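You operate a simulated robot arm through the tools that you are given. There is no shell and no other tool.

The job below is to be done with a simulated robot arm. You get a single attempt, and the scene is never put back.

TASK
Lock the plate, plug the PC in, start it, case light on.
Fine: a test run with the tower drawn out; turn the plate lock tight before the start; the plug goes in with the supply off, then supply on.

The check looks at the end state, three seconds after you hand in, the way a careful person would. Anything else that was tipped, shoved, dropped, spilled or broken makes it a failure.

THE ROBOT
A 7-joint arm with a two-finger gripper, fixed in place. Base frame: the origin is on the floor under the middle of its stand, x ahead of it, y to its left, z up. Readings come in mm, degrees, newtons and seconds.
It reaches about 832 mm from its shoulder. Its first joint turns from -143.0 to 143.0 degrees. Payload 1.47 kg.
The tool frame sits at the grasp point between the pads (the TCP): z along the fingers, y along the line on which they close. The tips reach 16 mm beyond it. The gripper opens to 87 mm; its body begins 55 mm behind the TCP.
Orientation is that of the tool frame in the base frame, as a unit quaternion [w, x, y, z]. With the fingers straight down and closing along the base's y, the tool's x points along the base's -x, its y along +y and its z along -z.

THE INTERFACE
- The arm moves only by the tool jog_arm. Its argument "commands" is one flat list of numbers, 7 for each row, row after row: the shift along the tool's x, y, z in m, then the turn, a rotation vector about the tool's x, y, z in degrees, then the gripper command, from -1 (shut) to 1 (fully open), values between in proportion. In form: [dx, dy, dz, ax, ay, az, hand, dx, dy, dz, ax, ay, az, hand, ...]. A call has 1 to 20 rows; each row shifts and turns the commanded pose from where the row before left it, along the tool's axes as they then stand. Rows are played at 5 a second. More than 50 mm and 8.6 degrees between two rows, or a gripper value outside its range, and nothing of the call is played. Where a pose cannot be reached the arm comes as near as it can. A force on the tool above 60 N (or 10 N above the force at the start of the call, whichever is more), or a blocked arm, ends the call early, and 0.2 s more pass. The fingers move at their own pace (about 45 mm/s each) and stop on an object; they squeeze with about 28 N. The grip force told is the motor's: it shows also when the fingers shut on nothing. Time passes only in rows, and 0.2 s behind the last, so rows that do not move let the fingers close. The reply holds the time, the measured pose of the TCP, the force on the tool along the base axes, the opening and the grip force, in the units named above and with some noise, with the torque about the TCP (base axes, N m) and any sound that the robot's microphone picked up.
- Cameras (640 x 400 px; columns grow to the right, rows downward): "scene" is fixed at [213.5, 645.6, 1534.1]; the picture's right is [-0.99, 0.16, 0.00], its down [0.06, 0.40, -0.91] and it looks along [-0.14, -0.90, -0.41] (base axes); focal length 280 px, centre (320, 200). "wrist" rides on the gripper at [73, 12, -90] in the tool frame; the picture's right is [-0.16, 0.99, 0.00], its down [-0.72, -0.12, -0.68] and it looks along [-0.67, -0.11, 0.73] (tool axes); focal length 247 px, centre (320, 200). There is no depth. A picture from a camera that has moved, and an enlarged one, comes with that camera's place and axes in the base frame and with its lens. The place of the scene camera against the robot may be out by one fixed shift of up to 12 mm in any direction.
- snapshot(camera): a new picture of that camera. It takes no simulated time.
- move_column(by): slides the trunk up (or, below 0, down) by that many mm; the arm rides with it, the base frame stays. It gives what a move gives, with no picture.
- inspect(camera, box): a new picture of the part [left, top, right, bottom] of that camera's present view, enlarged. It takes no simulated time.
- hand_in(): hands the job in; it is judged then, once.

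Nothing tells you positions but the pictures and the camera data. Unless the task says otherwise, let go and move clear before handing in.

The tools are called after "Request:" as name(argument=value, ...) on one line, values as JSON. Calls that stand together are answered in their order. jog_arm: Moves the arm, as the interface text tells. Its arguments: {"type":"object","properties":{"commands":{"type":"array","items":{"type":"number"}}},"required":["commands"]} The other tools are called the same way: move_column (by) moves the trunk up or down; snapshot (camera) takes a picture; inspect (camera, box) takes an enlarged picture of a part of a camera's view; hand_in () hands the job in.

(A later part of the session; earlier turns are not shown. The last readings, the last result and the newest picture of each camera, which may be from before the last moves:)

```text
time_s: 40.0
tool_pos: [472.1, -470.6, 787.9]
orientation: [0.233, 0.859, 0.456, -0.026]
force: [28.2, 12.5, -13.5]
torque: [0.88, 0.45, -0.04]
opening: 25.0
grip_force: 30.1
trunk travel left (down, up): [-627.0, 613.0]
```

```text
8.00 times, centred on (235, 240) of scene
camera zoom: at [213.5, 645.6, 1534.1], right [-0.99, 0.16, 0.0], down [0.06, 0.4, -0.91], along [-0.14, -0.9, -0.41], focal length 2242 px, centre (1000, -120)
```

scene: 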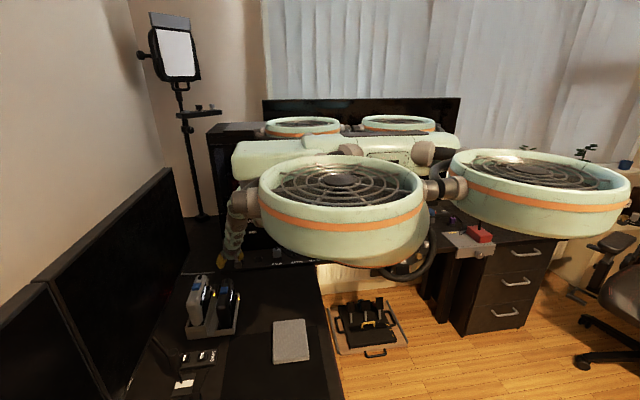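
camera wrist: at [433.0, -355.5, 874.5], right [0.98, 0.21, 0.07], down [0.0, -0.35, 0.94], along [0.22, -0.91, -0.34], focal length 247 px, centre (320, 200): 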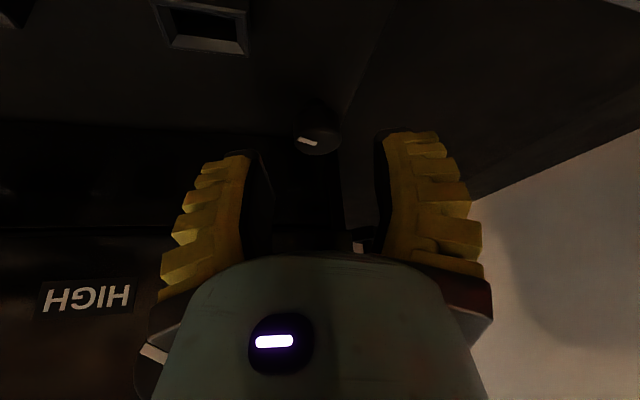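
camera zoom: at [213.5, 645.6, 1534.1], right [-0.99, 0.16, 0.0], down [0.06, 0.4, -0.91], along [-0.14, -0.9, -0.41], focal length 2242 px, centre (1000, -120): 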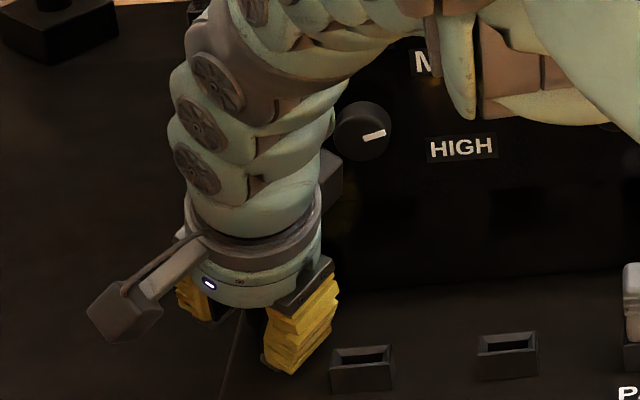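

Forces are rising and the TCP has shifted, so something is touching. The LOW/MID/HIGH knob's mark also looks different from before. I'll look closely before moving.

Request:
inspect(camera="scene", box=[218, 205, 268, 255])

Request:
inspect(camera="scene", box=[230, 215, 260, 240])

Request:
snapshot(camera="wrist")

```text
8.00 times, centred on (243, 230) of scene
camera zoom: at [213.5, 645.6, 1534.1], right [-0.99, 0.16, 0.0], down [0.06, 0.4, -0.91], along [-0.14, -0.9, -0.41], focal length 2242 px, centre (936, -40)
```

zoom: 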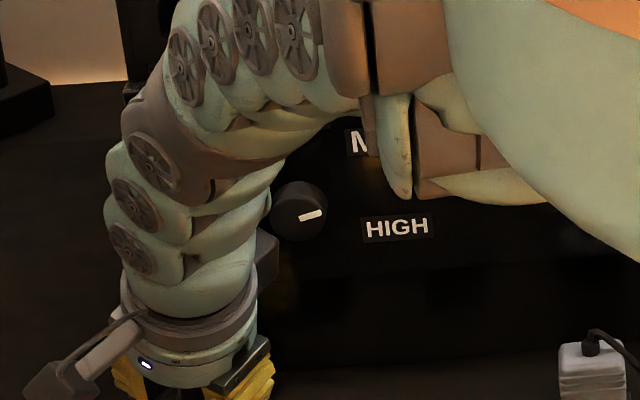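

```text
16.00 times, centred on (245, 228) of scene
camera zoom: at [213.5, 645.6, 1534.1], right [-0.99, 0.16, 0.0], down [0.06, 0.4, -0.91], along [-0.14, -0.9, -0.41], focal length 4483 px, centre (1520, -240)
```

zoom: 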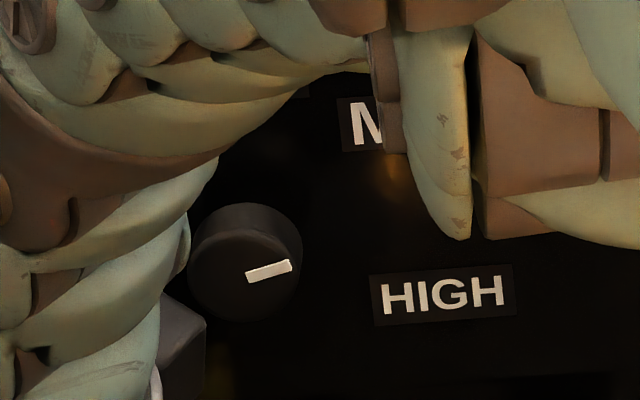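

```text
taken
camera wrist: at [508.9, -381.0, 852.0], right [0.69, -0.59, 0.41], down [-0.63, -0.21, 0.75], along [-0.35, -0.78, -0.52], focal length 247 px, centre (320, 200)
```

wrist: 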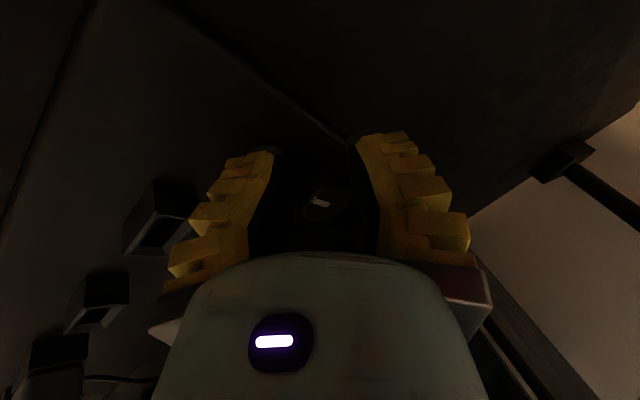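

Request:
inspect(camera="wrist", box=[285, 160, 355, 205])

```text
8.89 times, centred on (320, 182) of wrist
camera zoom: at [508.9, -381.0, 852.0], right [0.69, -0.59, 0.41], down [-0.63, -0.21, 0.75], along [-0.35, -0.78, -0.52], focal length 2195 px, centre (320, 356)
```

zoom: 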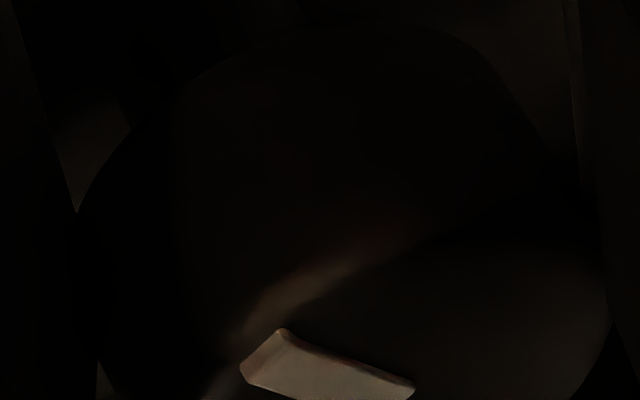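

The mark now points toward the user (+y), about 90° clockwise of where it began. I'll release and back straight out, then check both knobs without contact.

Request:
jog_arm(commands=[0, 0, 0, 0, 0, 0, -0.4, 0, 0, 0, 0, 0, 0, 0, 0, 0, 0, 0, 0, 0, 0.05, 0, 0, 0, 0, 0, 0, 0.05])

Request:
inspect(camera="scene", box=[205, 205, 265, 265])

Request:
inspect(camera="wrist", box=[220, 100, 420, 260])

```text
time_s: 41.0
tool_pos: [465.8, -477.1, 790.0]
orientation: [0.235, 0.858, 0.455, -0.032]
force: [12.6, 13.6, 5.6]
torque: [-1.32, 1.23, -0.81]
opening: 49.3
grip_force: 2.5
trunk travel left (down, up): [-627.0, 613.0]
```

```text
6.67 times, centred on (235, 235) of scene
camera zoom: at [213.5, 645.6, 1534.1], right [-0.99, 0.16, 0.0], down [0.06, 0.4, -0.91], along [-0.14, -0.9, -0.41], focal length 1868 px, centre (887, -33)
```

zoom: 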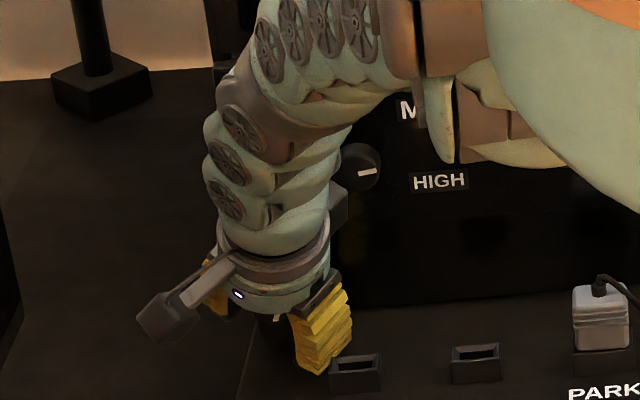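

```text
2.50 times, centred on (320, 180) of wrist
camera zoom: at [503.3, -386.9, 853.9], right [0.7, -0.59, 0.41], down [-0.62, -0.21, 0.76], along [-0.36, -0.78, -0.51], focal length 617 px, centre (320, 250)
```

zoom: 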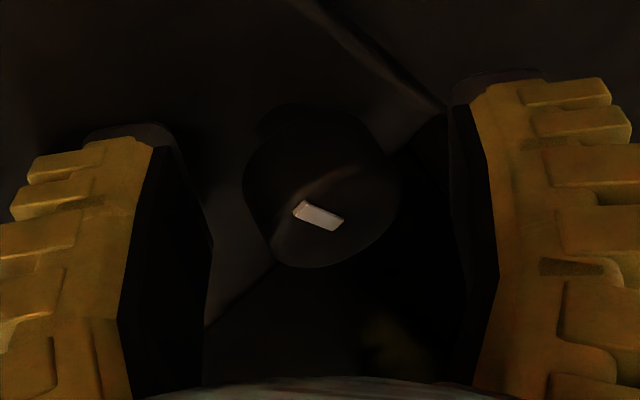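

A low fingertip is pressing on the plate because the closing line tilted as I spun. I'll lift straight up first, then spin back level and retreat.

Request:
jog_arm(commands=[-0.0032, 0.0045, -0.0106, 0, 0, 0, 0.05, -0.0032, 0.0045, -0.0106, 0, 0, 0, 0.05, -0.0032, 0.0045, -0.0106, 0, 0, 0, 0.05, 0, 0, 0, 0, 0, 0, 0.05])

Request:
inspect(camera="scene", box=[205, 205, 265, 265])

Request:
inspect(camera="wrist", box=[220, 80, 420, 240])

```text
time_s: 42.0
tool_pos: [465.7, -465.9, 818.7]
orientation: [0.228, 0.859, 0.458, -0.03]
force: [21.7, 24.5, -33.6]
torque: [-1.54, -0.18, -1.12]
opening: 51.0
grip_force: 3.8
trunk travel left (down, up): [-627.0, 613.0]
```

```text
6.67 times, centred on (235, 235) of scene
camera zoom: at [213.5, 645.6, 1534.1], right [-0.99, 0.16, 0.0], down [0.06, 0.4, -0.91], along [-0.14, -0.9, -0.41], focal length 1868 px, centre (887, -33)
```

zoom: 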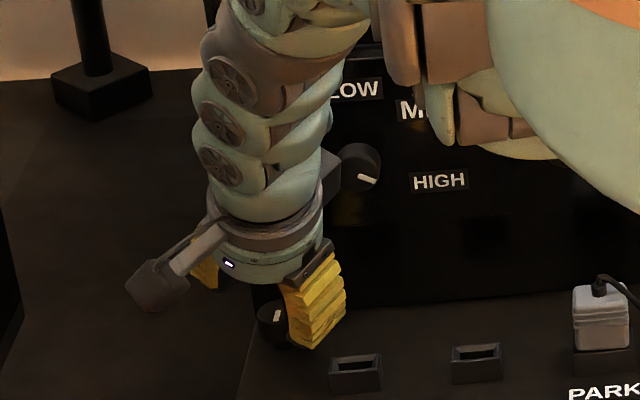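

```text
2.50 times, centred on (320, 160) of wrist
camera zoom: at [503.3, -376.8, 884.0], right [0.7, -0.59, 0.4], down [-0.62, -0.22, 0.75], along [-0.36, -0.78, -0.52], focal length 617 px, centre (320, 300)
```

zoom: 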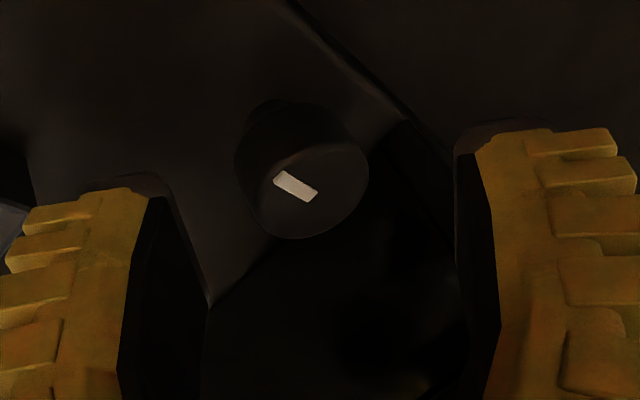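

The dark box on the back of the hand is pressing on the underside of the LOW/MID/HIGH knob. I'll ease down a little, then move straight away from the tower.

Request:
jog_arm(commands=[0.0014, -0.0019, 0.0044, 0, 0, 0, 0.05, 0.0077, -0.0048, -0.0042, 0, 0, 0, 0.05, 0.0077, -0.0048, -0.0042, 0, 0, 0, 0.05, 0.0077, -0.0048, -0.0042, 0, 0, 0, 0.05, 0, 0, 0, 0, 0, 0, 0.05])

Request:
inspect(camera="scene", box=[205, 205, 265, 265])

```text
time_s: 43.2
tool_pos: [463.8, -449.6, 820.7]
orientation: [0.235, 0.858, 0.456, -0.034]
force: [0.6, -0.2, -0.4]
torque: [0.01, 0.0, -0.03]
opening: 51.4
grip_force: 4.1
trunk travel left (down, up): [-627.0, 613.0]
```

```text
6.67 times, centred on (235, 235) of scene
camera zoom: at [213.5, 645.6, 1534.1], right [-0.99, 0.16, 0.0], down [0.06, 0.4, -0.91], along [-0.14, -0.9, -0.41], focal length 1868 px, centre (887, -33)
```

zoom: 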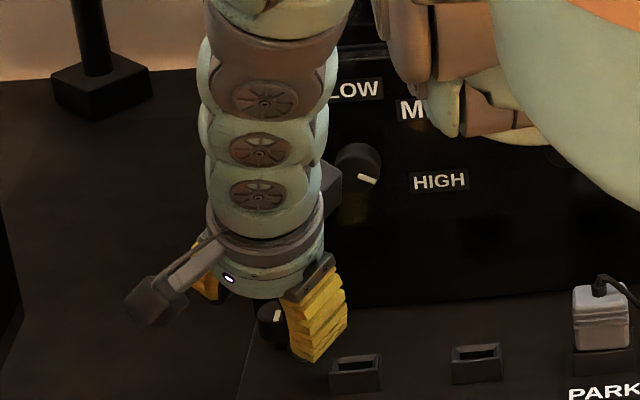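

Contact is cleared. I'll back off further so I can inspect both knobs unobstructed.

Request:
jog_arm(commands=[0.0116, -0.0072, -0.0063, 0, 0, 0, 0.05, 0.0116, -0.0072, -0.0063, 0, 0, 0, 0.05, 0.0116, -0.0072, -0.0063, 0, 0, 0, 0.05, 0, 0, 0, 0, 0, -8, 0.05, 0, 0, 0, 0, 0, -8, 0.05, 0, 0, 0, 0, 0, -8, 0.05, 0, 0, 0, 0, 0, -8, 0.05, 0, 0, 0, 0, 0, -8, 0.05, 0, 0, 0, 0, 0, 0, 0.05])

Request:
inspect(camera="scene", box=[205, 205, 265, 265])

Request:
snapshot(camera="wrist")

```text
time_s: 45.2
tool_pos: [462.9, -404.0, 818.3]
orientation: [0.21, 0.649, 0.723, -0.111]
force: [-0.3, -0.3, 0.1]
torque: [0.0, -0.01, 0.01]
opening: 51.2
grip_force: 4.3
trunk travel left (down, up): [-627.0, 613.0]
```

```text
6.67 times, centred on (235, 235) of scene
camera zoom: at [213.5, 645.6, 1534.1], right [-0.99, 0.16, 0.0], down [0.06, 0.4, -0.91], along [-0.14, -0.9, -0.41], focal length 1868 px, centre (887, -33)
```

zoom: 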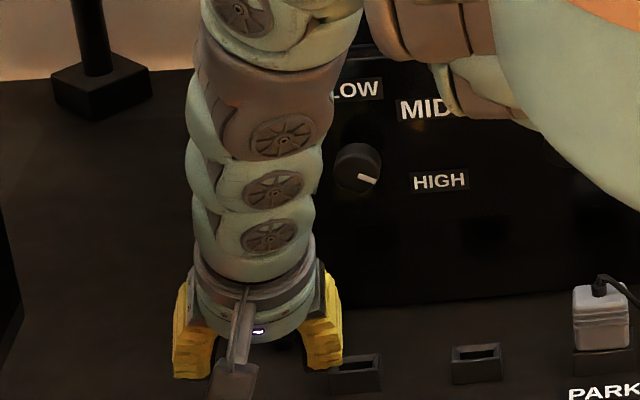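

```text
taken
camera wrist: at [455.2, -297.0, 866.2], right [0.98, -0.01, 0.18], down [-0.17, -0.37, 0.91], along [0.06, -0.93, -0.36], focal length 247 px, centre (320, 200)
```

wrist: 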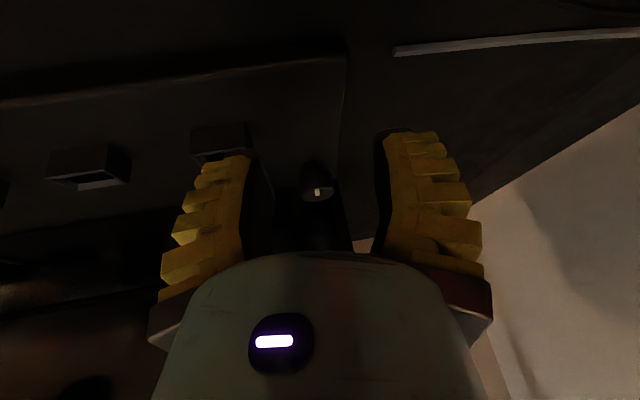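

Request:
inspect(camera="wrist", box=[286, 160, 350, 210])

Request:
inspect(camera="scene", box=[220, 210, 280, 240])

```text
8.00 times, centred on (318, 185) of wrist
camera zoom: at [455.2, -297.0, 866.2], right [0.98, -0.01, 0.18], down [-0.17, -0.37, 0.91], along [0.06, -0.93, -0.36], focal length 1976 px, centre (336, 320)
```

zoom: 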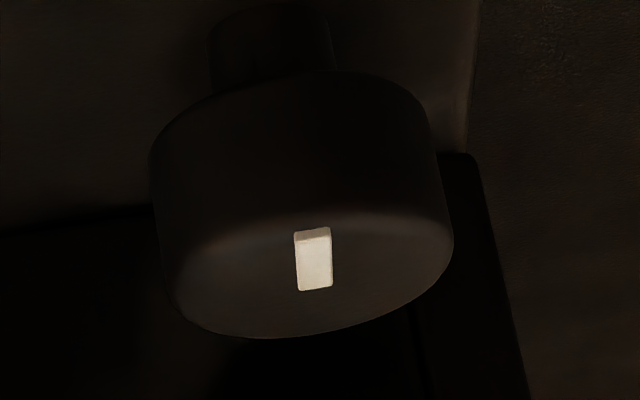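

```text
10.67 times, centred on (250, 225) of scene
camera zoom: at [213.5, 645.6, 1534.1], right [-0.99, 0.16, 0.0], down [0.06, 0.4, -0.91], along [-0.14, -0.9, -0.41], focal length 2989 px, centre (1067, -67)
```

zoom: 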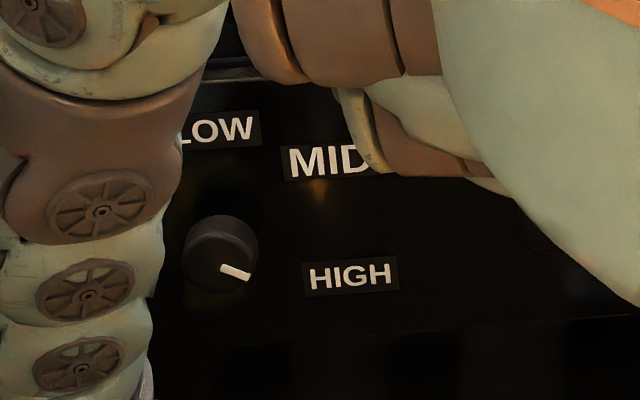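

The lock's mark now points at +y, 90° from the start, which may be its stop; I'll test that by gripping again. The LOW/MID/HIGH knob got brushed from MID to HIGH by the hand, so I must put it back to MID later. First I'll return above the lock knob.

Request:
jog_arm(commands=[0, 0, 0, 0, 0, -6, 0.05, 0, 0, 0, 0, 0, -6, 0.05, -0.0125, -0.0062, 0.0034, 0, 0, 0, 0.05, -0.0125, -0.0062, 0.0034, 0, 0, 0, 0.05, -0.0125, -0.0062, 0.0034, 0, 0, 0, 0.05, -0.0125, -0.0062, 0.0034, 0, 0, 0, 0.05, 0, 0, 0, 0, 0, 0, 0.05])

Request:
inspect(camera="wrist", box=[270, 110, 370, 180])

Request:
inspect(camera="scene", box=[205, 205, 265, 265])

```text
time_s: 46.8
tool_pos: [455.4, -458.9, 827.6]
orientation: [0.197, 0.57, 0.786, -0.132]
force: [0.0, -0.7, 0.2]
torque: [0.0, 0.01, -0.01]
opening: 51.3
grip_force: 4.2
trunk travel left (down, up): [-627.0, 613.0]
```

```text
5.71 times, centred on (320, 145) of wrist
camera zoom: at [432.2, -354.1, 873.8], right [0.98, 0.18, 0.09], down [-0.02, -0.35, 0.94], along [0.2, -0.92, -0.34], focal length 1411 px, centre (320, 514)
```

zoom: 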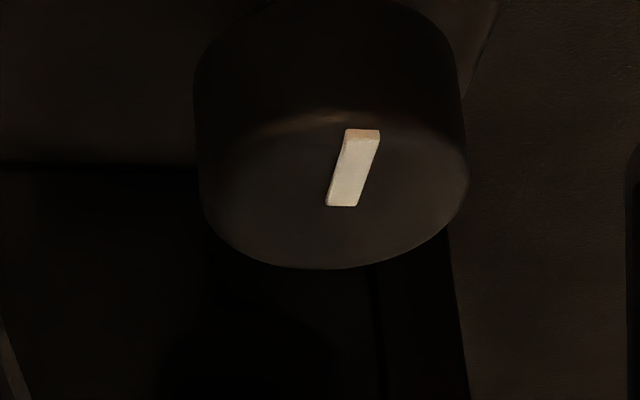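

```text
6.67 times, centred on (235, 235) of scene
camera zoom: at [213.5, 645.6, 1534.1], right [-0.99, 0.16, 0.0], down [0.06, 0.4, -0.91], along [-0.14, -0.9, -0.41], focal length 1868 px, centre (887, -33)
```

zoom: 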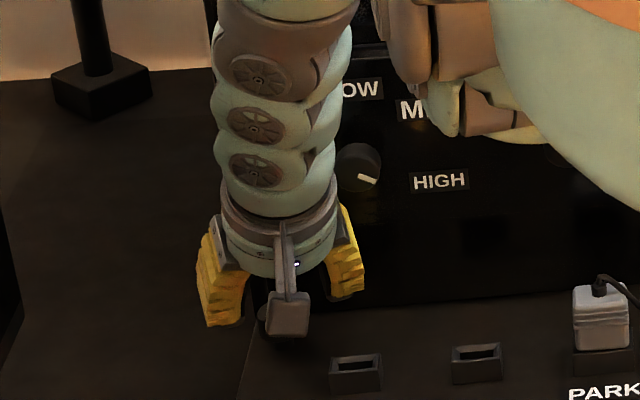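

Request:
jog_arm(commands=[-0.0015, 0.0012, 0.008, 0, 0, 0, 0.05, 0, 0, 0.008, 0, 0, 0, 0.05, 0, 0, 0.008, 0, 0, 0, 0.05, 0, 0, 0.008, 0, 0, 0, 0.05, 0, 0, 0.006, 0, 0, 0, 0.05, 0, 0, 0.005, 0, 0, 0, 0.05, 0, 0, 0, 0, 0, 0, 0.05])

Request:
inspect(camera="wrist", box=[220, 100, 420, 260])

Request:
inspect(camera="scene", box=[205, 205, 265, 265])

```text
time_s: 48.4
tool_pos: [464.0, -479.5, 791.3]
orientation: [0.196, 0.572, 0.786, -0.132]
force: [-0.3, -0.4, -0.3]
torque: [0.02, 0.0, -0.02]
opening: 51.0
grip_force: 4.3
trunk travel left (down, up): [-627.0, 613.0]
```

```text
2.50 times, centred on (320, 180) of wrist
camera zoom: at [440.9, -373.9, 837.2], right [0.98, 0.18, 0.09], down [-0.02, -0.35, 0.94], along [0.2, -0.92, -0.34], focal length 617 px, centre (320, 250)
```

zoom: 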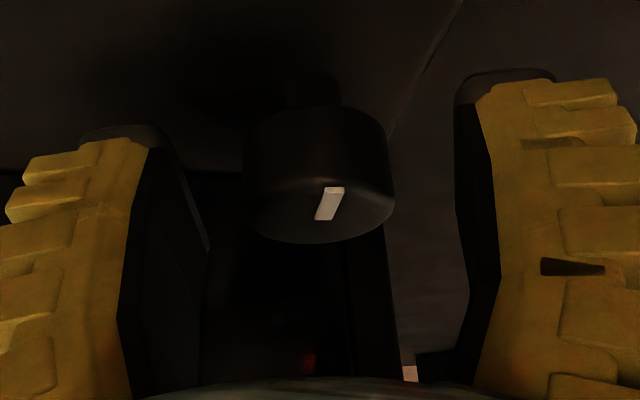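

```text
6.67 times, centred on (235, 235) of scene
camera zoom: at [213.5, 645.6, 1534.1], right [-0.99, 0.16, 0.0], down [0.06, 0.4, -0.91], along [-0.14, -0.9, -0.41], focal length 1868 px, centre (887, -33)
```

zoom: 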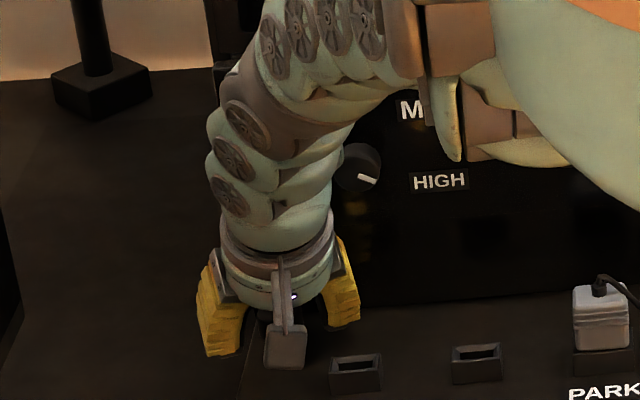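

Clean, with no contact. Now I'll close on the knob.

Request:
jog_arm(commands=[0, 0, 0.001, 0, 0, 0, -0.3, 0, 0, 0, 0, 0, 0, -0.6, 0, 0, 0, 0, 0, 0, -1, 0, 0, 0, 0, 0, 0, -1, 0, 0, 0, 0, 0, 0, -1])

Request:
jog_arm(commands=[0, 0, 0, 0, 0, 5, -1, 0, 0, 0, 0, 0, 5, -1, 0, 0, 0, 0, 0, 0, -1])

Request:
inspect(camera="wrist", box=[220, 100, 420, 260])

```text
time_s: 49.6
tool_pos: [463.2, -479.9, 789.9]
orientation: [0.196, 0.571, 0.786, -0.132]
force: [-5.6, 4.3, 9.3]
torque: [-0.27, -0.22, 0.05]
opening: 26.1
grip_force: 29.9
trunk travel left (down, up): [-627.0, 613.0]
```

```text
time_s: 50.4
tool_pos: [463.8, -480.9, 790.8]
orientation: [0.209, 0.637, 0.733, -0.116]
force: [-5.6, -0.2, 12.8]
torque: [-0.21, 0.35, 0.12]
opening: 21.8
grip_force: 29.7
trunk travel left (down, up): [-627.0, 613.0]
```

```text
2.50 times, centred on (320, 180) of wrist
camera zoom: at [454.0, -374.8, 838.8], right [0.99, 0.02, 0.17], down [-0.15, -0.36, 0.92], along [0.08, -0.93, -0.35], focal length 617 px, centre (320, 250)
```

zoom: 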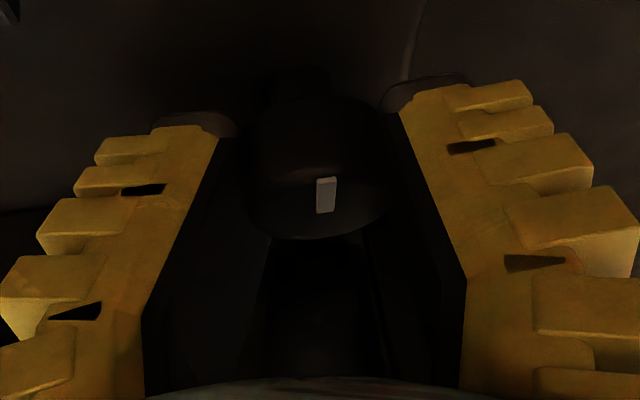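

The hand turned 10° while the mark stayed put and torque rose, so the lock is at its stop and tight. I'll release before turning back, then retreat.

Request:
jog_arm(commands=[0, 0, 0, 0, 0, 0, -0.4, 0, 0, 0, 0, 0, 0, 0, 0, 0, 0, 0, 0, 0, 0.05, 0, 0, 0, 0, 0, 0, 0.05])

Request:
inspect(camera="wrist", box=[270, 150, 370, 210])

```text
time_s: 51.4
tool_pos: [464.4, -478.5, 790.4]
orientation: [0.207, 0.637, 0.733, -0.115]
force: [-0.2, -0.1, -0.6]
torque: [-0.01, 0.0, -0.02]
opening: 51.0
grip_force: 3.5
trunk travel left (down, up): [-627.0, 613.0]
```

```text
6.40 times, centred on (320, 180) of wrist
camera zoom: at [454.1, -372.5, 837.7], right [0.99, 0.02, 0.17], down [-0.15, -0.37, 0.92], along [0.08, -0.93, -0.36], focal length 1581 px, centre (320, 328)
```

zoom: 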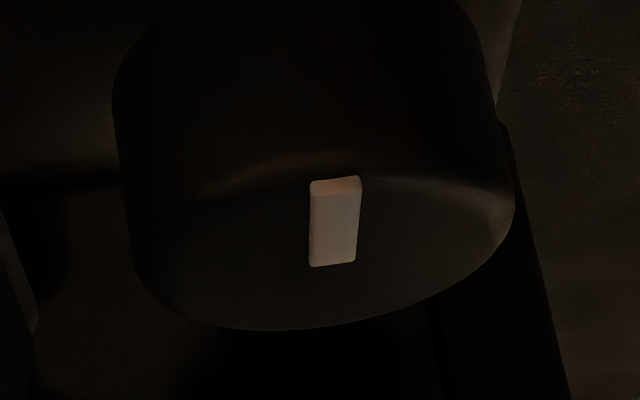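

The lock is set with its mark at +y. I'll retreat: out first, then up, keeping clear of the socket and of the knob above.

Request:
jog_arm(commands=[0.008, 0.0022, -0.0083, 0, 0, 0, 0.05, 0.008, 0.0022, -0.0083, 0, 0, 0, 0.05, -0.0028, 0.0034, -0.023, 0, 0, 0, 0.05, 0.0243, 0.0053, -0.0174, 0, 0, 0, 0.05, 0.0243, 0.0053, -0.0174, 0, 0, 0, 0.05, 0, 0, 0, 0, 0, 0, 0.05])

Request:
snapshot(camera="scene")

Request:
inspect(camera="scene", box=[205, 205, 285, 275])

```text
time_s: 52.8
tool_pos: [469.0, -397.7, 826.0]
orientation: [0.208, 0.637, 0.733, -0.115]
force: [0.1, 1.0, 0.4]
torque: [0.02, 0.01, -0.02]
opening: 51.2
grip_force: 4.1
out of reach, approached as far as the arm can: row 5
trunk travel left (down, up): [-627.0, 613.0]
```

```text
taken
```

scene: 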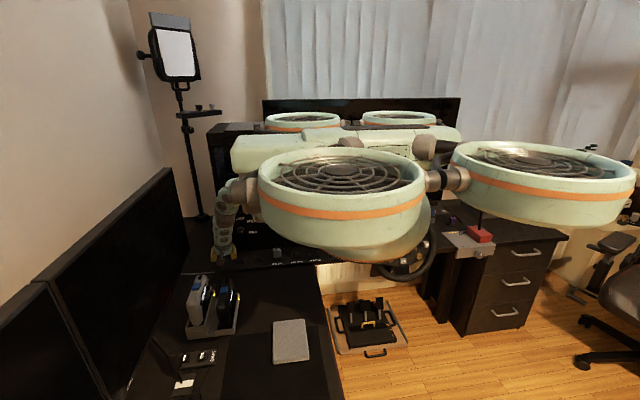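

```text
5.71 times, centred on (245, 240) of scene
camera zoom: at [213.5, 645.6, 1534.1], right [-0.99, 0.16, 0.0], down [0.06, 0.4, -0.91], along [-0.14, -0.9, -0.41], focal length 1601 px, centre (749, -29)
```

zoom: 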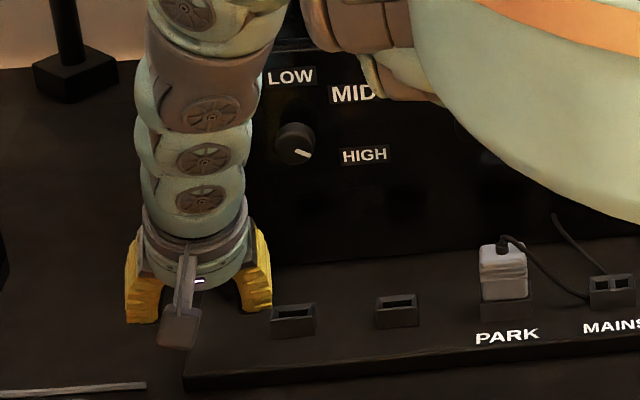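

Lock done. Next is the plug. I'll come at it with the fingers closing along y (clear of its cable) and the hand leaning toward -x so it misses the drawer pull above. First I'll raise the trunk to get into a better reach band.

Request:
move_column(by=110)

Request:
jog_arm(commands=[0, 0, 0, -3.12, 0.54, -7.44, 0.05, 0, 0, 0, -3.12, 0.54, -7.44, 0.05, 0, 0, 0, -3.12, 0.54, -7.44, 0.05, 0, 0, 0, -3.12, 0.54, -7.44, 0.05, 0, 0, 0, -3.12, 0.54, -7.44, 0.05, 0, 0, 0, -3.12, 0.54, -7.44, 0.05, 0, 0, 0, -3.12, 0.54, -7.44, 0.05, 0, 0, 0, -3.12, 0.54, -7.44, 0.05, 0, 0, 0, -3.12, 0.54, -7.44, 0.05, 0, 0, 0, -3.12, 0.54, -7.44, 0.05, 0, 0, 0, 0, 0, 0, 0.05])

Request:
snapshot(camera="scene")

Request:
snapshot(camera="wrist")

```text
time_s: 54.2
tool_pos: [469.1, -397.7, 934.2]
orientation: [0.207, 0.637, 0.733, -0.116]
force: [-0.1, -0.3, 0.4]
torque: [0.02, -0.02, 0.03]
opening: 51.1
grip_force: 4.0
trunk travel left (down, up): [-737.0, 503.0]
```

```text
time_s: 56.6
tool_pos: [512.4, -347.5, 896.6]
orientation: [0.217, -0.001, 0.976, 0.001]
force: [-0.6, -0.9, 0.4]
torque: [0.02, 0.01, 0.02]
opening: 51.1
grip_force: 4.1
out of reach, approached as far as the arm can: row 2, 3, 4, 5, 6, 7
trunk travel left (down, up): [-737.0, 503.0]
```

```text
taken
```

scene: 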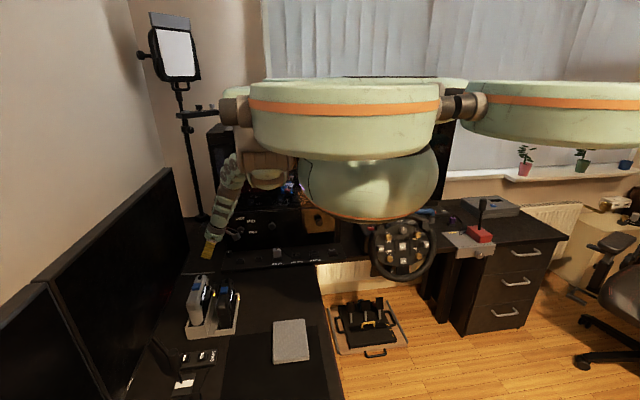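

```text
taken
camera wrist: at [407.1, -334.3, 947.3], right [0.14, 0.99, 0.07], down [0.37, -0.12, 0.92], along [0.92, -0.11, -0.38], focal length 247 px, centre (320, 200)
```

wrist: 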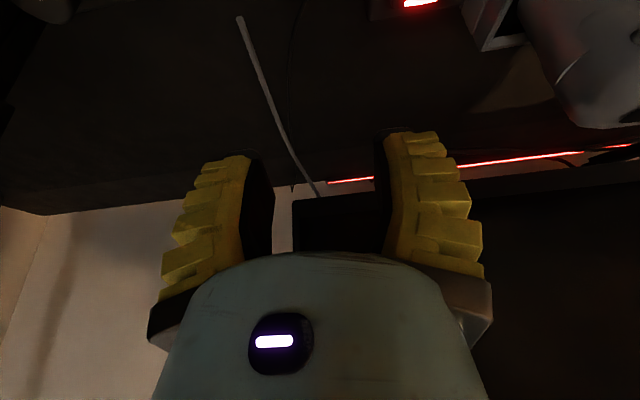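

The orientation is exactly as wanted: level closing along y with a 25° lean. I also learned that GLOW drives the red strip behind the monitor, so it isn't the case light. Now I'll move toward the plug in stages.

Request:
jog_arm(commands=[0.0316, -0.013, -0.0104, 0, 0, 0, 0.05, 0.0316, -0.013, -0.0104, 0, 0, 0, 0.05, 0.0316, -0.013, -0.0104, 0, 0, 0, 0.05, 0.0316, -0.013, -0.0104, 0, 0, 0, 0.05, 0, 0, 0, 0, 0, 0, 0.05])

```text
time_s: 57.8
tool_pos: [378.1, -400.5, 880.0]
orientation: [0.216, 0.0, 0.976, -0.001]
force: [-1.1, -0.6, -0.7]
torque: [-0.03, -0.02, 0.0]
opening: 51.0
grip_force: 4.0
trunk travel left (down, up): [-737.0, 503.0]
```

Request:
jog_arm(commands=[0.0289, -0.0049, -0.0108, 0, 0, 0, 0.05, 0.0289, -0.0049, -0.0108, 0, 0, 0, 0.05, 0.0289, -0.0049, -0.0108, 0, 0, 0, 0.05, 0.0289, -0.0049, -0.0108, 0, 0, 0, 0.05, 0, 0, 0, 0, 0, 0, 0.05])

Request:
snapshot(camera="wrist")

Request:
snapshot(camera="scene")

```text
time_s: 59.0
tool_pos: [256.4, -418.9, 872.2]
orientation: [0.217, -0.001, 0.976, 0.001]
force: [0.4, -0.1, -1.1]
torque: [0.04, 0.0, 0.01]
opening: 51.1
grip_force: 4.1
trunk travel left (down, up): [-737.0, 503.0]
```

```text
taken
camera wrist: at [151.8, -406.3, 922.4], right [0.14, 0.99, 0.07], down [0.37, -0.12, 0.92], along [0.92, -0.11, -0.38], focal length 247 px, centre (320, 200)
```

wrist: 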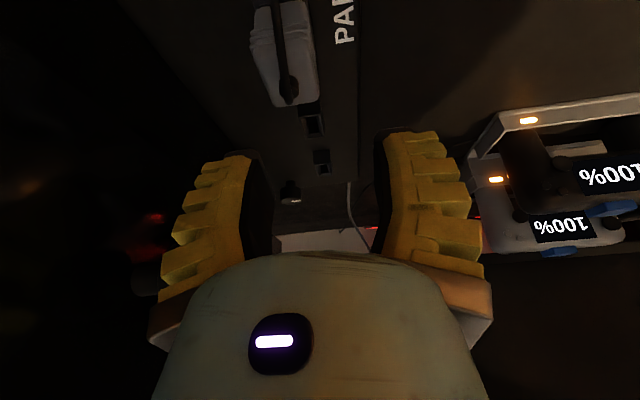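

```text
taken
```

scene: 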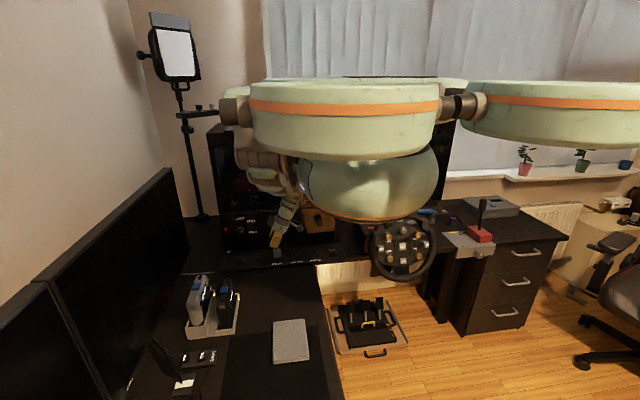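

Request:
inspect(camera="wrist", box=[220, 0, 380, 120])

Request:
inspect(camera="scene", box=[245, 190, 325, 270])

```text
3.33 times, centred on (300, 60) of wrist
camera zoom: at [151.8, -406.3, 922.4], right [0.14, 0.99, 0.07], down [0.37, -0.12, 0.92], along [0.92, -0.11, -0.38], focal length 823 px, centre (387, 667)
```

zoom: 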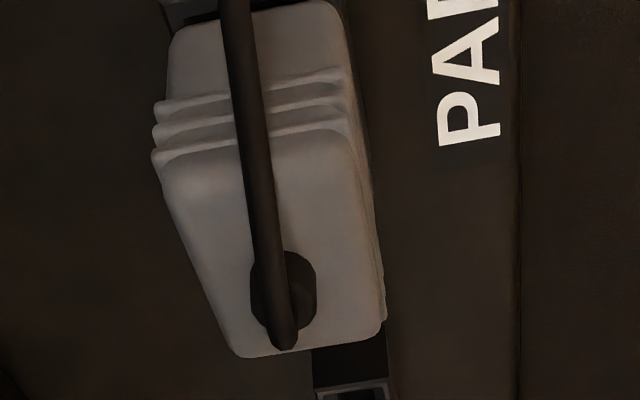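

```text
5.00 times, centred on (285, 230) of scene
camera zoom: at [213.5, 645.6, 1534.1], right [-0.99, 0.16, 0.0], down [0.06, 0.4, -0.91], along [-0.14, -0.9, -0.41], focal length 1401 px, centre (495, 50)
```

zoom: 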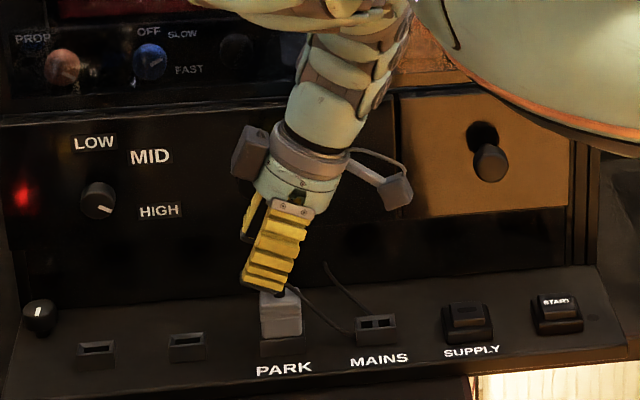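

The view is good. The plug's top is about (245,-428.5,815), 36 mm along x and 25 mm along y, with its cable leaving over the top toward -x. I'll centre over it and go down part way.

Request:
jog_arm(commands=[0.0103, -0.0096, -0.0048, 0, 0, 0, 0.05, 0.0042, 0, 0.0091, 0, 0, 0, 0.05, 0.0042, 0, 0.0091, 0, 0, 0, 0.05, 0.0042, 0, 0.0091, 0, 0, 0, 0.05, 0.0042, 0, 0.0091, 0, 0, 0, 0.05, 0, 0, 0, 0, 0, 0, 0.05])

Request:
snapshot(camera="wrist")

Request:
inspect(camera="scene", box=[255, 205, 315, 265])

```text
time_s: 60.4
tool_pos: [239.9, -406.9, 850.4]
orientation: [0.217, 0.001, 0.976, 0.0]
force: [0.6, 0.8, -0.1]
torque: [0.01, 0.02, -0.03]
opening: 51.2
grip_force: 4.0
out of reach, approached as far as the arm can: row 1, 2, 3, 4, 5
trunk travel left (down, up): [-737.0, 503.0]
```

```text
taken
camera wrist: at [135.7, -394.7, 900.1], right [0.14, 0.99, 0.07], down [0.37, -0.12, 0.92], along [0.92, -0.11, -0.38], focal length 247 px, centre (320, 200)
```

wrist: 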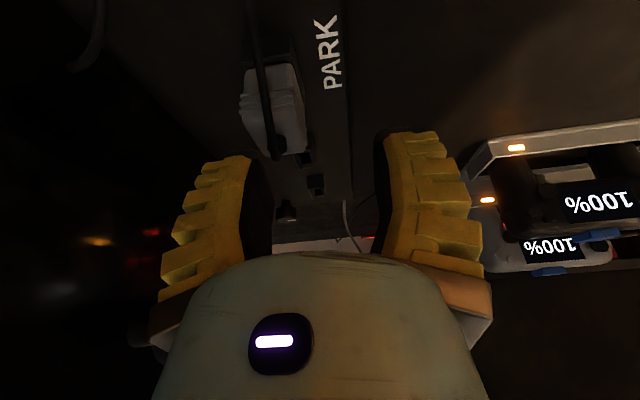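

```text
6.67 times, centred on (285, 235) of scene
camera zoom: at [213.5, 645.6, 1534.1], right [-0.99, 0.16, 0.0], down [0.06, 0.4, -0.91], along [-0.14, -0.9, -0.41], focal length 1868 px, centre (553, -33)
```

zoom: 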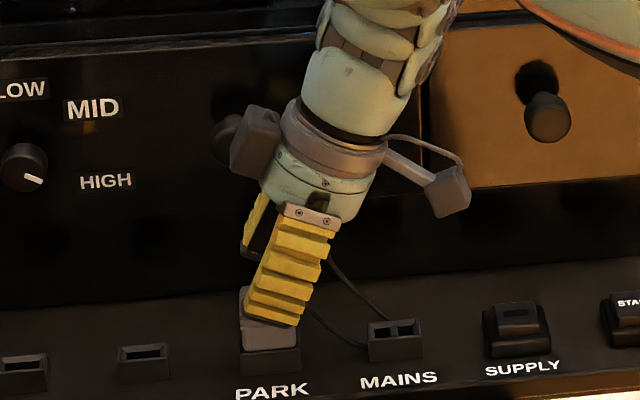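

A reach edge appeared: leaning sideways this much is limited at this bearing. I'll cut the lean to about 10°, which still clears the pull, and re-centre.

Request:
jog_arm(commands=[0, 0, 0, 0, 7.5, 0, 0.05, 0, 0, 0, 0, 7.5, 0, 0.05, 0, 0, 0, 0, 0, 0, 0.05])

```text
time_s: 61.2
tool_pos: [239.4, -407.3, 850.1]
orientation: [0.086, 0.0, 0.996, 0.0]
force: [0.1, 0.7, 0.1]
torque: [0.03, 0.01, 0.03]
opening: 51.0
grip_force: 3.9
trunk travel left (down, up): [-737.0, 503.0]
```

Request:
jog_arm(commands=[-0.0028, -0.0106, 0.0005, 0, 0, 0, 0.05, -0.0028, -0.0106, 0.0005, 0, 0, 0, 0.05, 0, 0, 0, 0, 0, 0, 0.05])

Request:
snapshot(camera="wrist")

Request:
inspect(camera="scene", box=[255, 205, 315, 265])

```text
time_s: 62.0
tool_pos: [244.6, -424.9, 848.3]
orientation: [0.087, 0.0, 0.996, 0.003]
force: [-2.2, 12.1, 3.4]
torque: [-0.71, -0.2, -0.1]
opening: 50.6
grip_force: 3.4
trunk travel left (down, up): [-737.0, 503.0]
```

```text
taken
camera wrist: at [157.0, -412.6, 923.9], right [0.16, 0.99, 0.03], down [0.6, -0.12, 0.79], along [0.79, -0.1, -0.61], focal length 247 px, centre (320, 200)
```

wrist: 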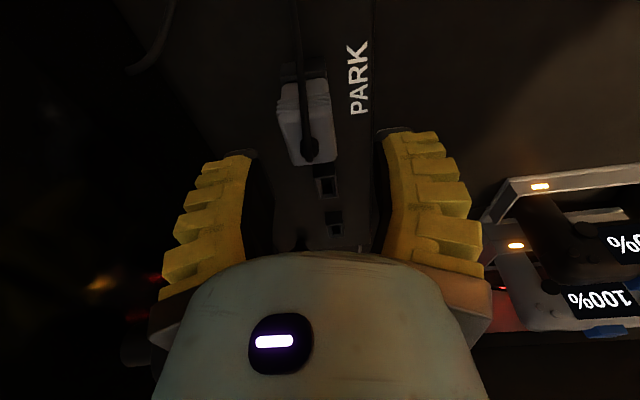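

```text
6.67 times, centred on (285, 235) of scene
camera zoom: at [213.5, 645.6, 1534.1], right [-0.99, 0.16, 0.0], down [0.06, 0.4, -0.91], along [-0.14, -0.9, -0.41], focal length 1868 px, centre (553, -33)
```

zoom: 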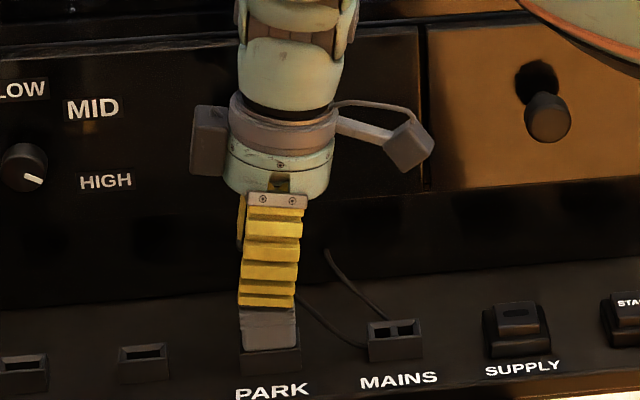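

The hand's ring is touching the drawer pull (12 N). I'll back off 10 mm and tilt the hand 8° toward the user for clearance.

Request:
jog_arm(commands=[0, 0.012, 0, 0, 0, 0, 0.05, 0, 0, 0, 4, 0, 0, 0.05, 0, 0, 0, 4, 0, 0, 0.05, 0, 0, 0, 0, 0, 0, 0.05])

Request:
inspect(camera="scene", box=[255, 205, 315, 265])

```text
time_s: 63.0
tool_pos: [244.8, -415.2, 850.7]
orientation: [0.087, 0.006, 0.994, -0.07]
force: [0.3, 0.1, 0.0]
torque: [0.01, -0.01, -0.02]
opening: 51.1
grip_force: 3.9
trunk travel left (down, up): [-737.0, 503.0]
```

```text
6.67 times, centred on (285, 235) of scene
camera zoom: at [213.5, 645.6, 1534.1], right [-0.99, 0.16, 0.0], down [0.06, 0.4, -0.91], along [-0.14, -0.9, -0.41], focal length 1868 px, centre (553, -33)
```

zoom: 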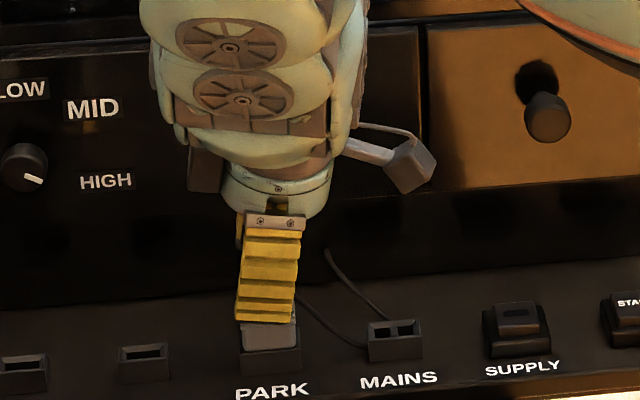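

Request:
jog_arm(commands=[0, -0.0065, 0.0014, 0, 0, 0, 0.05, 0, -0.0065, 0.0014, 0, 0, 0, 0.05, 0, 0, 0, 0, 0, 0, 0.05])

Request:
snapshot(camera="wrist")

Request:
inspect(camera="wrist", box=[240, 60, 380, 180])

```text
time_s: 63.8
tool_pos: [245.7, -428.6, 848.1]
orientation: [0.087, 0.006, 0.994, -0.069]
force: [0.6, 0.3, 0.0]
torque: [-0.02, 0.0, 0.01]
opening: 51.2
grip_force: 4.0
trunk travel left (down, up): [-737.0, 503.0]
```

```text
taken
camera wrist: at [159.0, -403.8, 920.9], right [0.18, 0.98, -0.11], down [0.59, -0.02, 0.81], along [0.79, -0.21, -0.58], focal length 247 px, centre (320, 200)
```

wrist: 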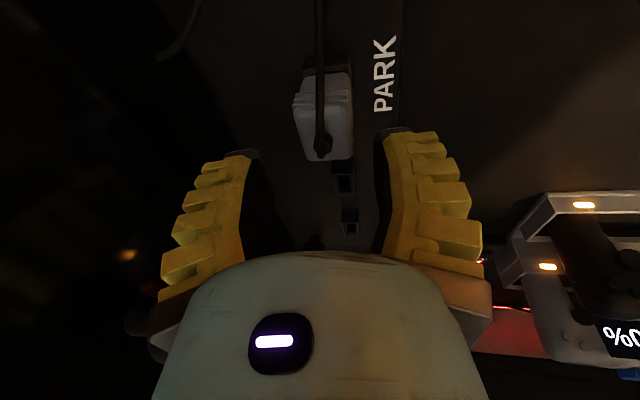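

```text
3.33 times, centred on (310, 120) of wrist
camera zoom: at [159.0, -403.8, 920.9], right [0.18, 0.98, -0.11], down [0.59, -0.02, 0.81], along [0.79, -0.21, -0.58], focal length 823 px, centre (353, 467)
```

zoom: 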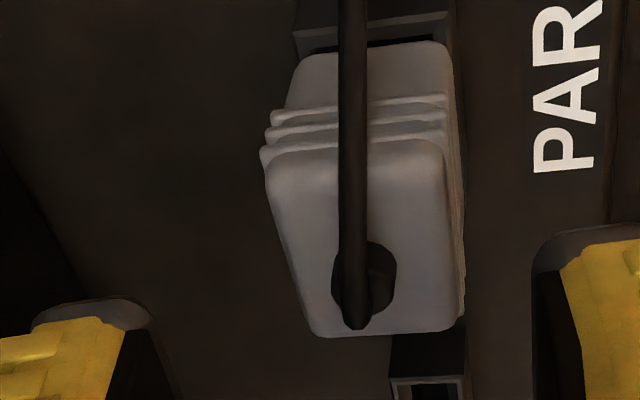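

Now clear of everything and centred over the plug (244.5,-428). I'll descend vertically.

Request:
jog_arm(commands=[0.0016, 0.0011, 0.008, 0, 0, 0, 0.05, 0.0016, 0.0011, 0.008, 0, 0, 0, 0.05, 0.0016, 0.0011, 0.008, 0, 0, 0, 0.05, 0.0016, 0.0011, 0.008, 0, 0, 0, 0.05, 0.0016, 0.0011, 0.008, 0, 0, 0, 0.05, 0, 0, 0, 0, 0, 0, 0.05])

Request:
snapshot(camera="wrist")

Request:
inspect(camera="scene", box=[255, 205, 315, 265])

```text
time_s: 65.2
tool_pos: [243.7, -424.0, 810.0]
orientation: [0.087, 0.005, 0.994, -0.069]
force: [1.1, 0.2, 0.5]
torque: [0.0, 0.01, 0.0]
opening: 51.0
grip_force: 4.1
out of reach, approached as far as the arm can: row 5
trunk travel left (down, up): [-737.0, 503.0]
```

```text
taken
camera wrist: at [156.1, -398.7, 882.6], right [0.18, 0.98, -0.11], down [0.59, -0.02, 0.81], along [0.79, -0.21, -0.58], focal length 247 px, centre (320, 200)
```

wrist: 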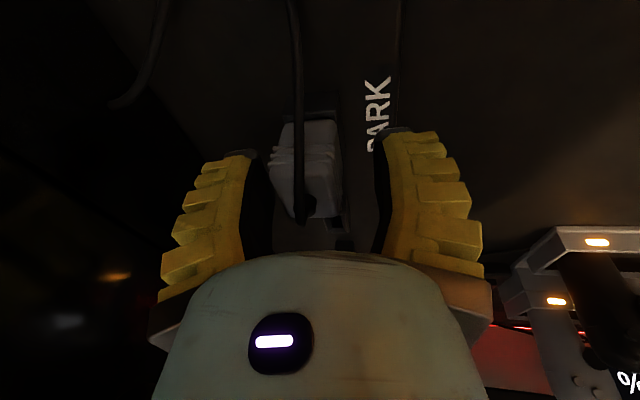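

```text
6.67 times, centred on (285, 235) of scene
camera zoom: at [213.5, 645.6, 1534.1], right [-0.99, 0.16, 0.0], down [0.06, 0.4, -0.91], along [-0.14, -0.9, -0.41], focal length 1868 px, centre (553, -33)
```

zoom: 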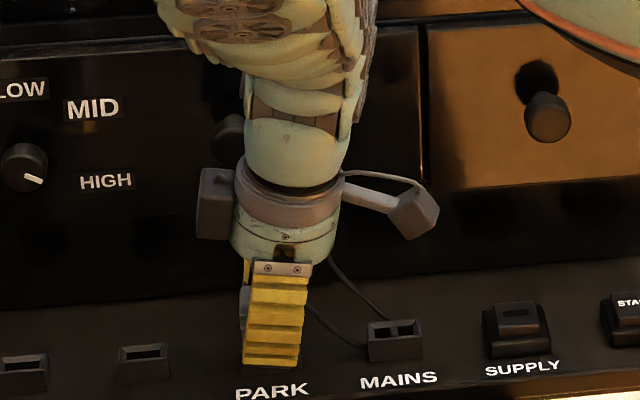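

The arm is at a lower reach edge here, so I'll rise 25 mm relative to the trunk, then lower the trunk by the same amount.

Request:
jog_arm(commands=[-0.0022, -0.004, -0.0119, 0, 0, 0, 0.05, -0.0022, -0.004, -0.0119, 0, 0, 0, 0.05, 0, 0, 0, 0, 0, 0, 0.05])

```text
time_s: 66.0
tool_pos: [242.7, -428.9, 835.5]
orientation: [0.088, 0.006, 0.994, -0.069]
force: [-0.2, 0.2, -1.0]
torque: [0.04, 0.01, -0.01]
opening: 51.1
grip_force: 4.0
trunk travel left (down, up): [-737.0, 503.0]
```

Request:
move_column(by=-25)

Request:
snapshot(camera="wrist")

Request:
inspect(camera="wrist", box=[220, 90, 420, 250])

```text
time_s: 66.7
tool_pos: [242.3, -429.2, 810.2]
orientation: [0.087, 0.006, 0.994, -0.07]
force: [0.9, 0.4, 0.4]
torque: [0.01, -0.05, 0.03]
opening: 51.3
grip_force: 3.6
trunk travel left (down, up): [-712.0, 528.0]
```

```text
taken
camera wrist: at [156.2, -403.9, 883.5], right [0.18, 0.98, -0.11], down [0.59, -0.02, 0.81], along [0.79, -0.21, -0.58], focal length 247 px, centre (320, 200)
```

wrist: 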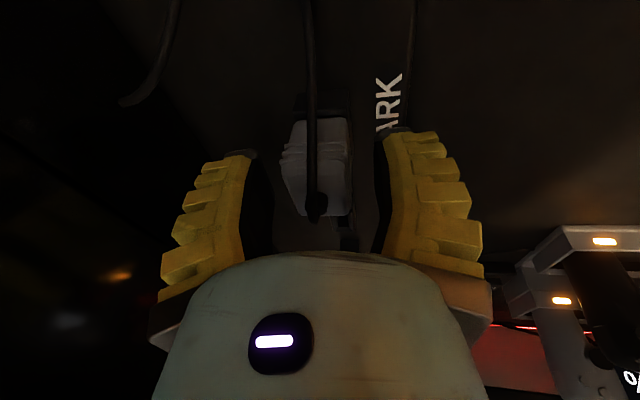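

```text
2.50 times, centred on (320, 170) of wrist
camera zoom: at [156.2, -403.9, 883.5], right [0.18, 0.98, -0.11], down [0.59, -0.02, 0.81], along [0.79, -0.21, -0.58], focal length 617 px, centre (320, 275)
```

zoom: 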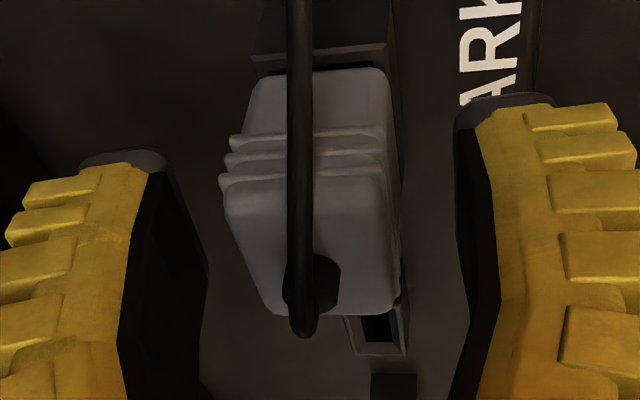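

The plug sits nicely between the fingers. I'll drop 3 mm more and close.

Request:
jog_arm(commands=[-0.001, 0.0004, 0.0032, 0, 0, 0, 0.05, 0, 0, 0, 0, 0, 0, -0.3, 0, 0, 0, 0, 0, 0, -0.6, 0, 0, 0, 0, 0, 0, -1, 0, 0, 0, 0, 0, 0, -1, 0, 0, 0, 0, 0, 0, -1])

Request:
inspect(camera="wrist", box=[220, 90, 420, 250])

Request:
inspect(camera="scene", box=[255, 205, 315, 265])

```text
time_s: 68.1
tool_pos: [244.3, -427.8, 807.6]
orientation: [0.086, 0.005, 0.994, -0.069]
force: [-1.9, 6.0, 12.8]
torque: [0.2, -0.01, 0.0]
opening: 23.9
grip_force: 27.4
trunk travel left (down, up): [-712.0, 528.0]
```

```text
2.50 times, centred on (320, 170) of wrist
camera zoom: at [157.6, -404.0, 881.1], right [0.18, 0.98, -0.11], down [0.59, -0.02, 0.81], along [0.79, -0.21, -0.58], focal length 617 px, centre (320, 275)
```

zoom: 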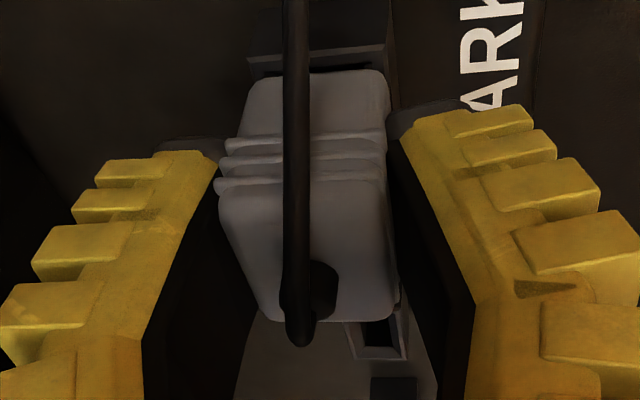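

```text
6.67 times, centred on (285, 235) of scene
camera zoom: at [213.5, 645.6, 1534.1], right [-0.99, 0.16, 0.0], down [0.06, 0.4, -0.91], along [-0.14, -0.9, -0.41], focal length 1868 px, centre (553, -33)
```

zoom: 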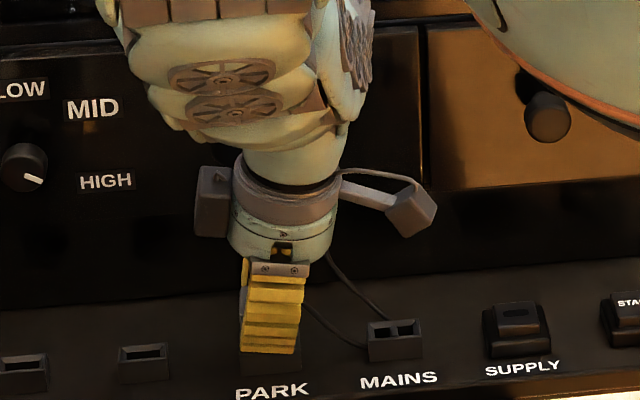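

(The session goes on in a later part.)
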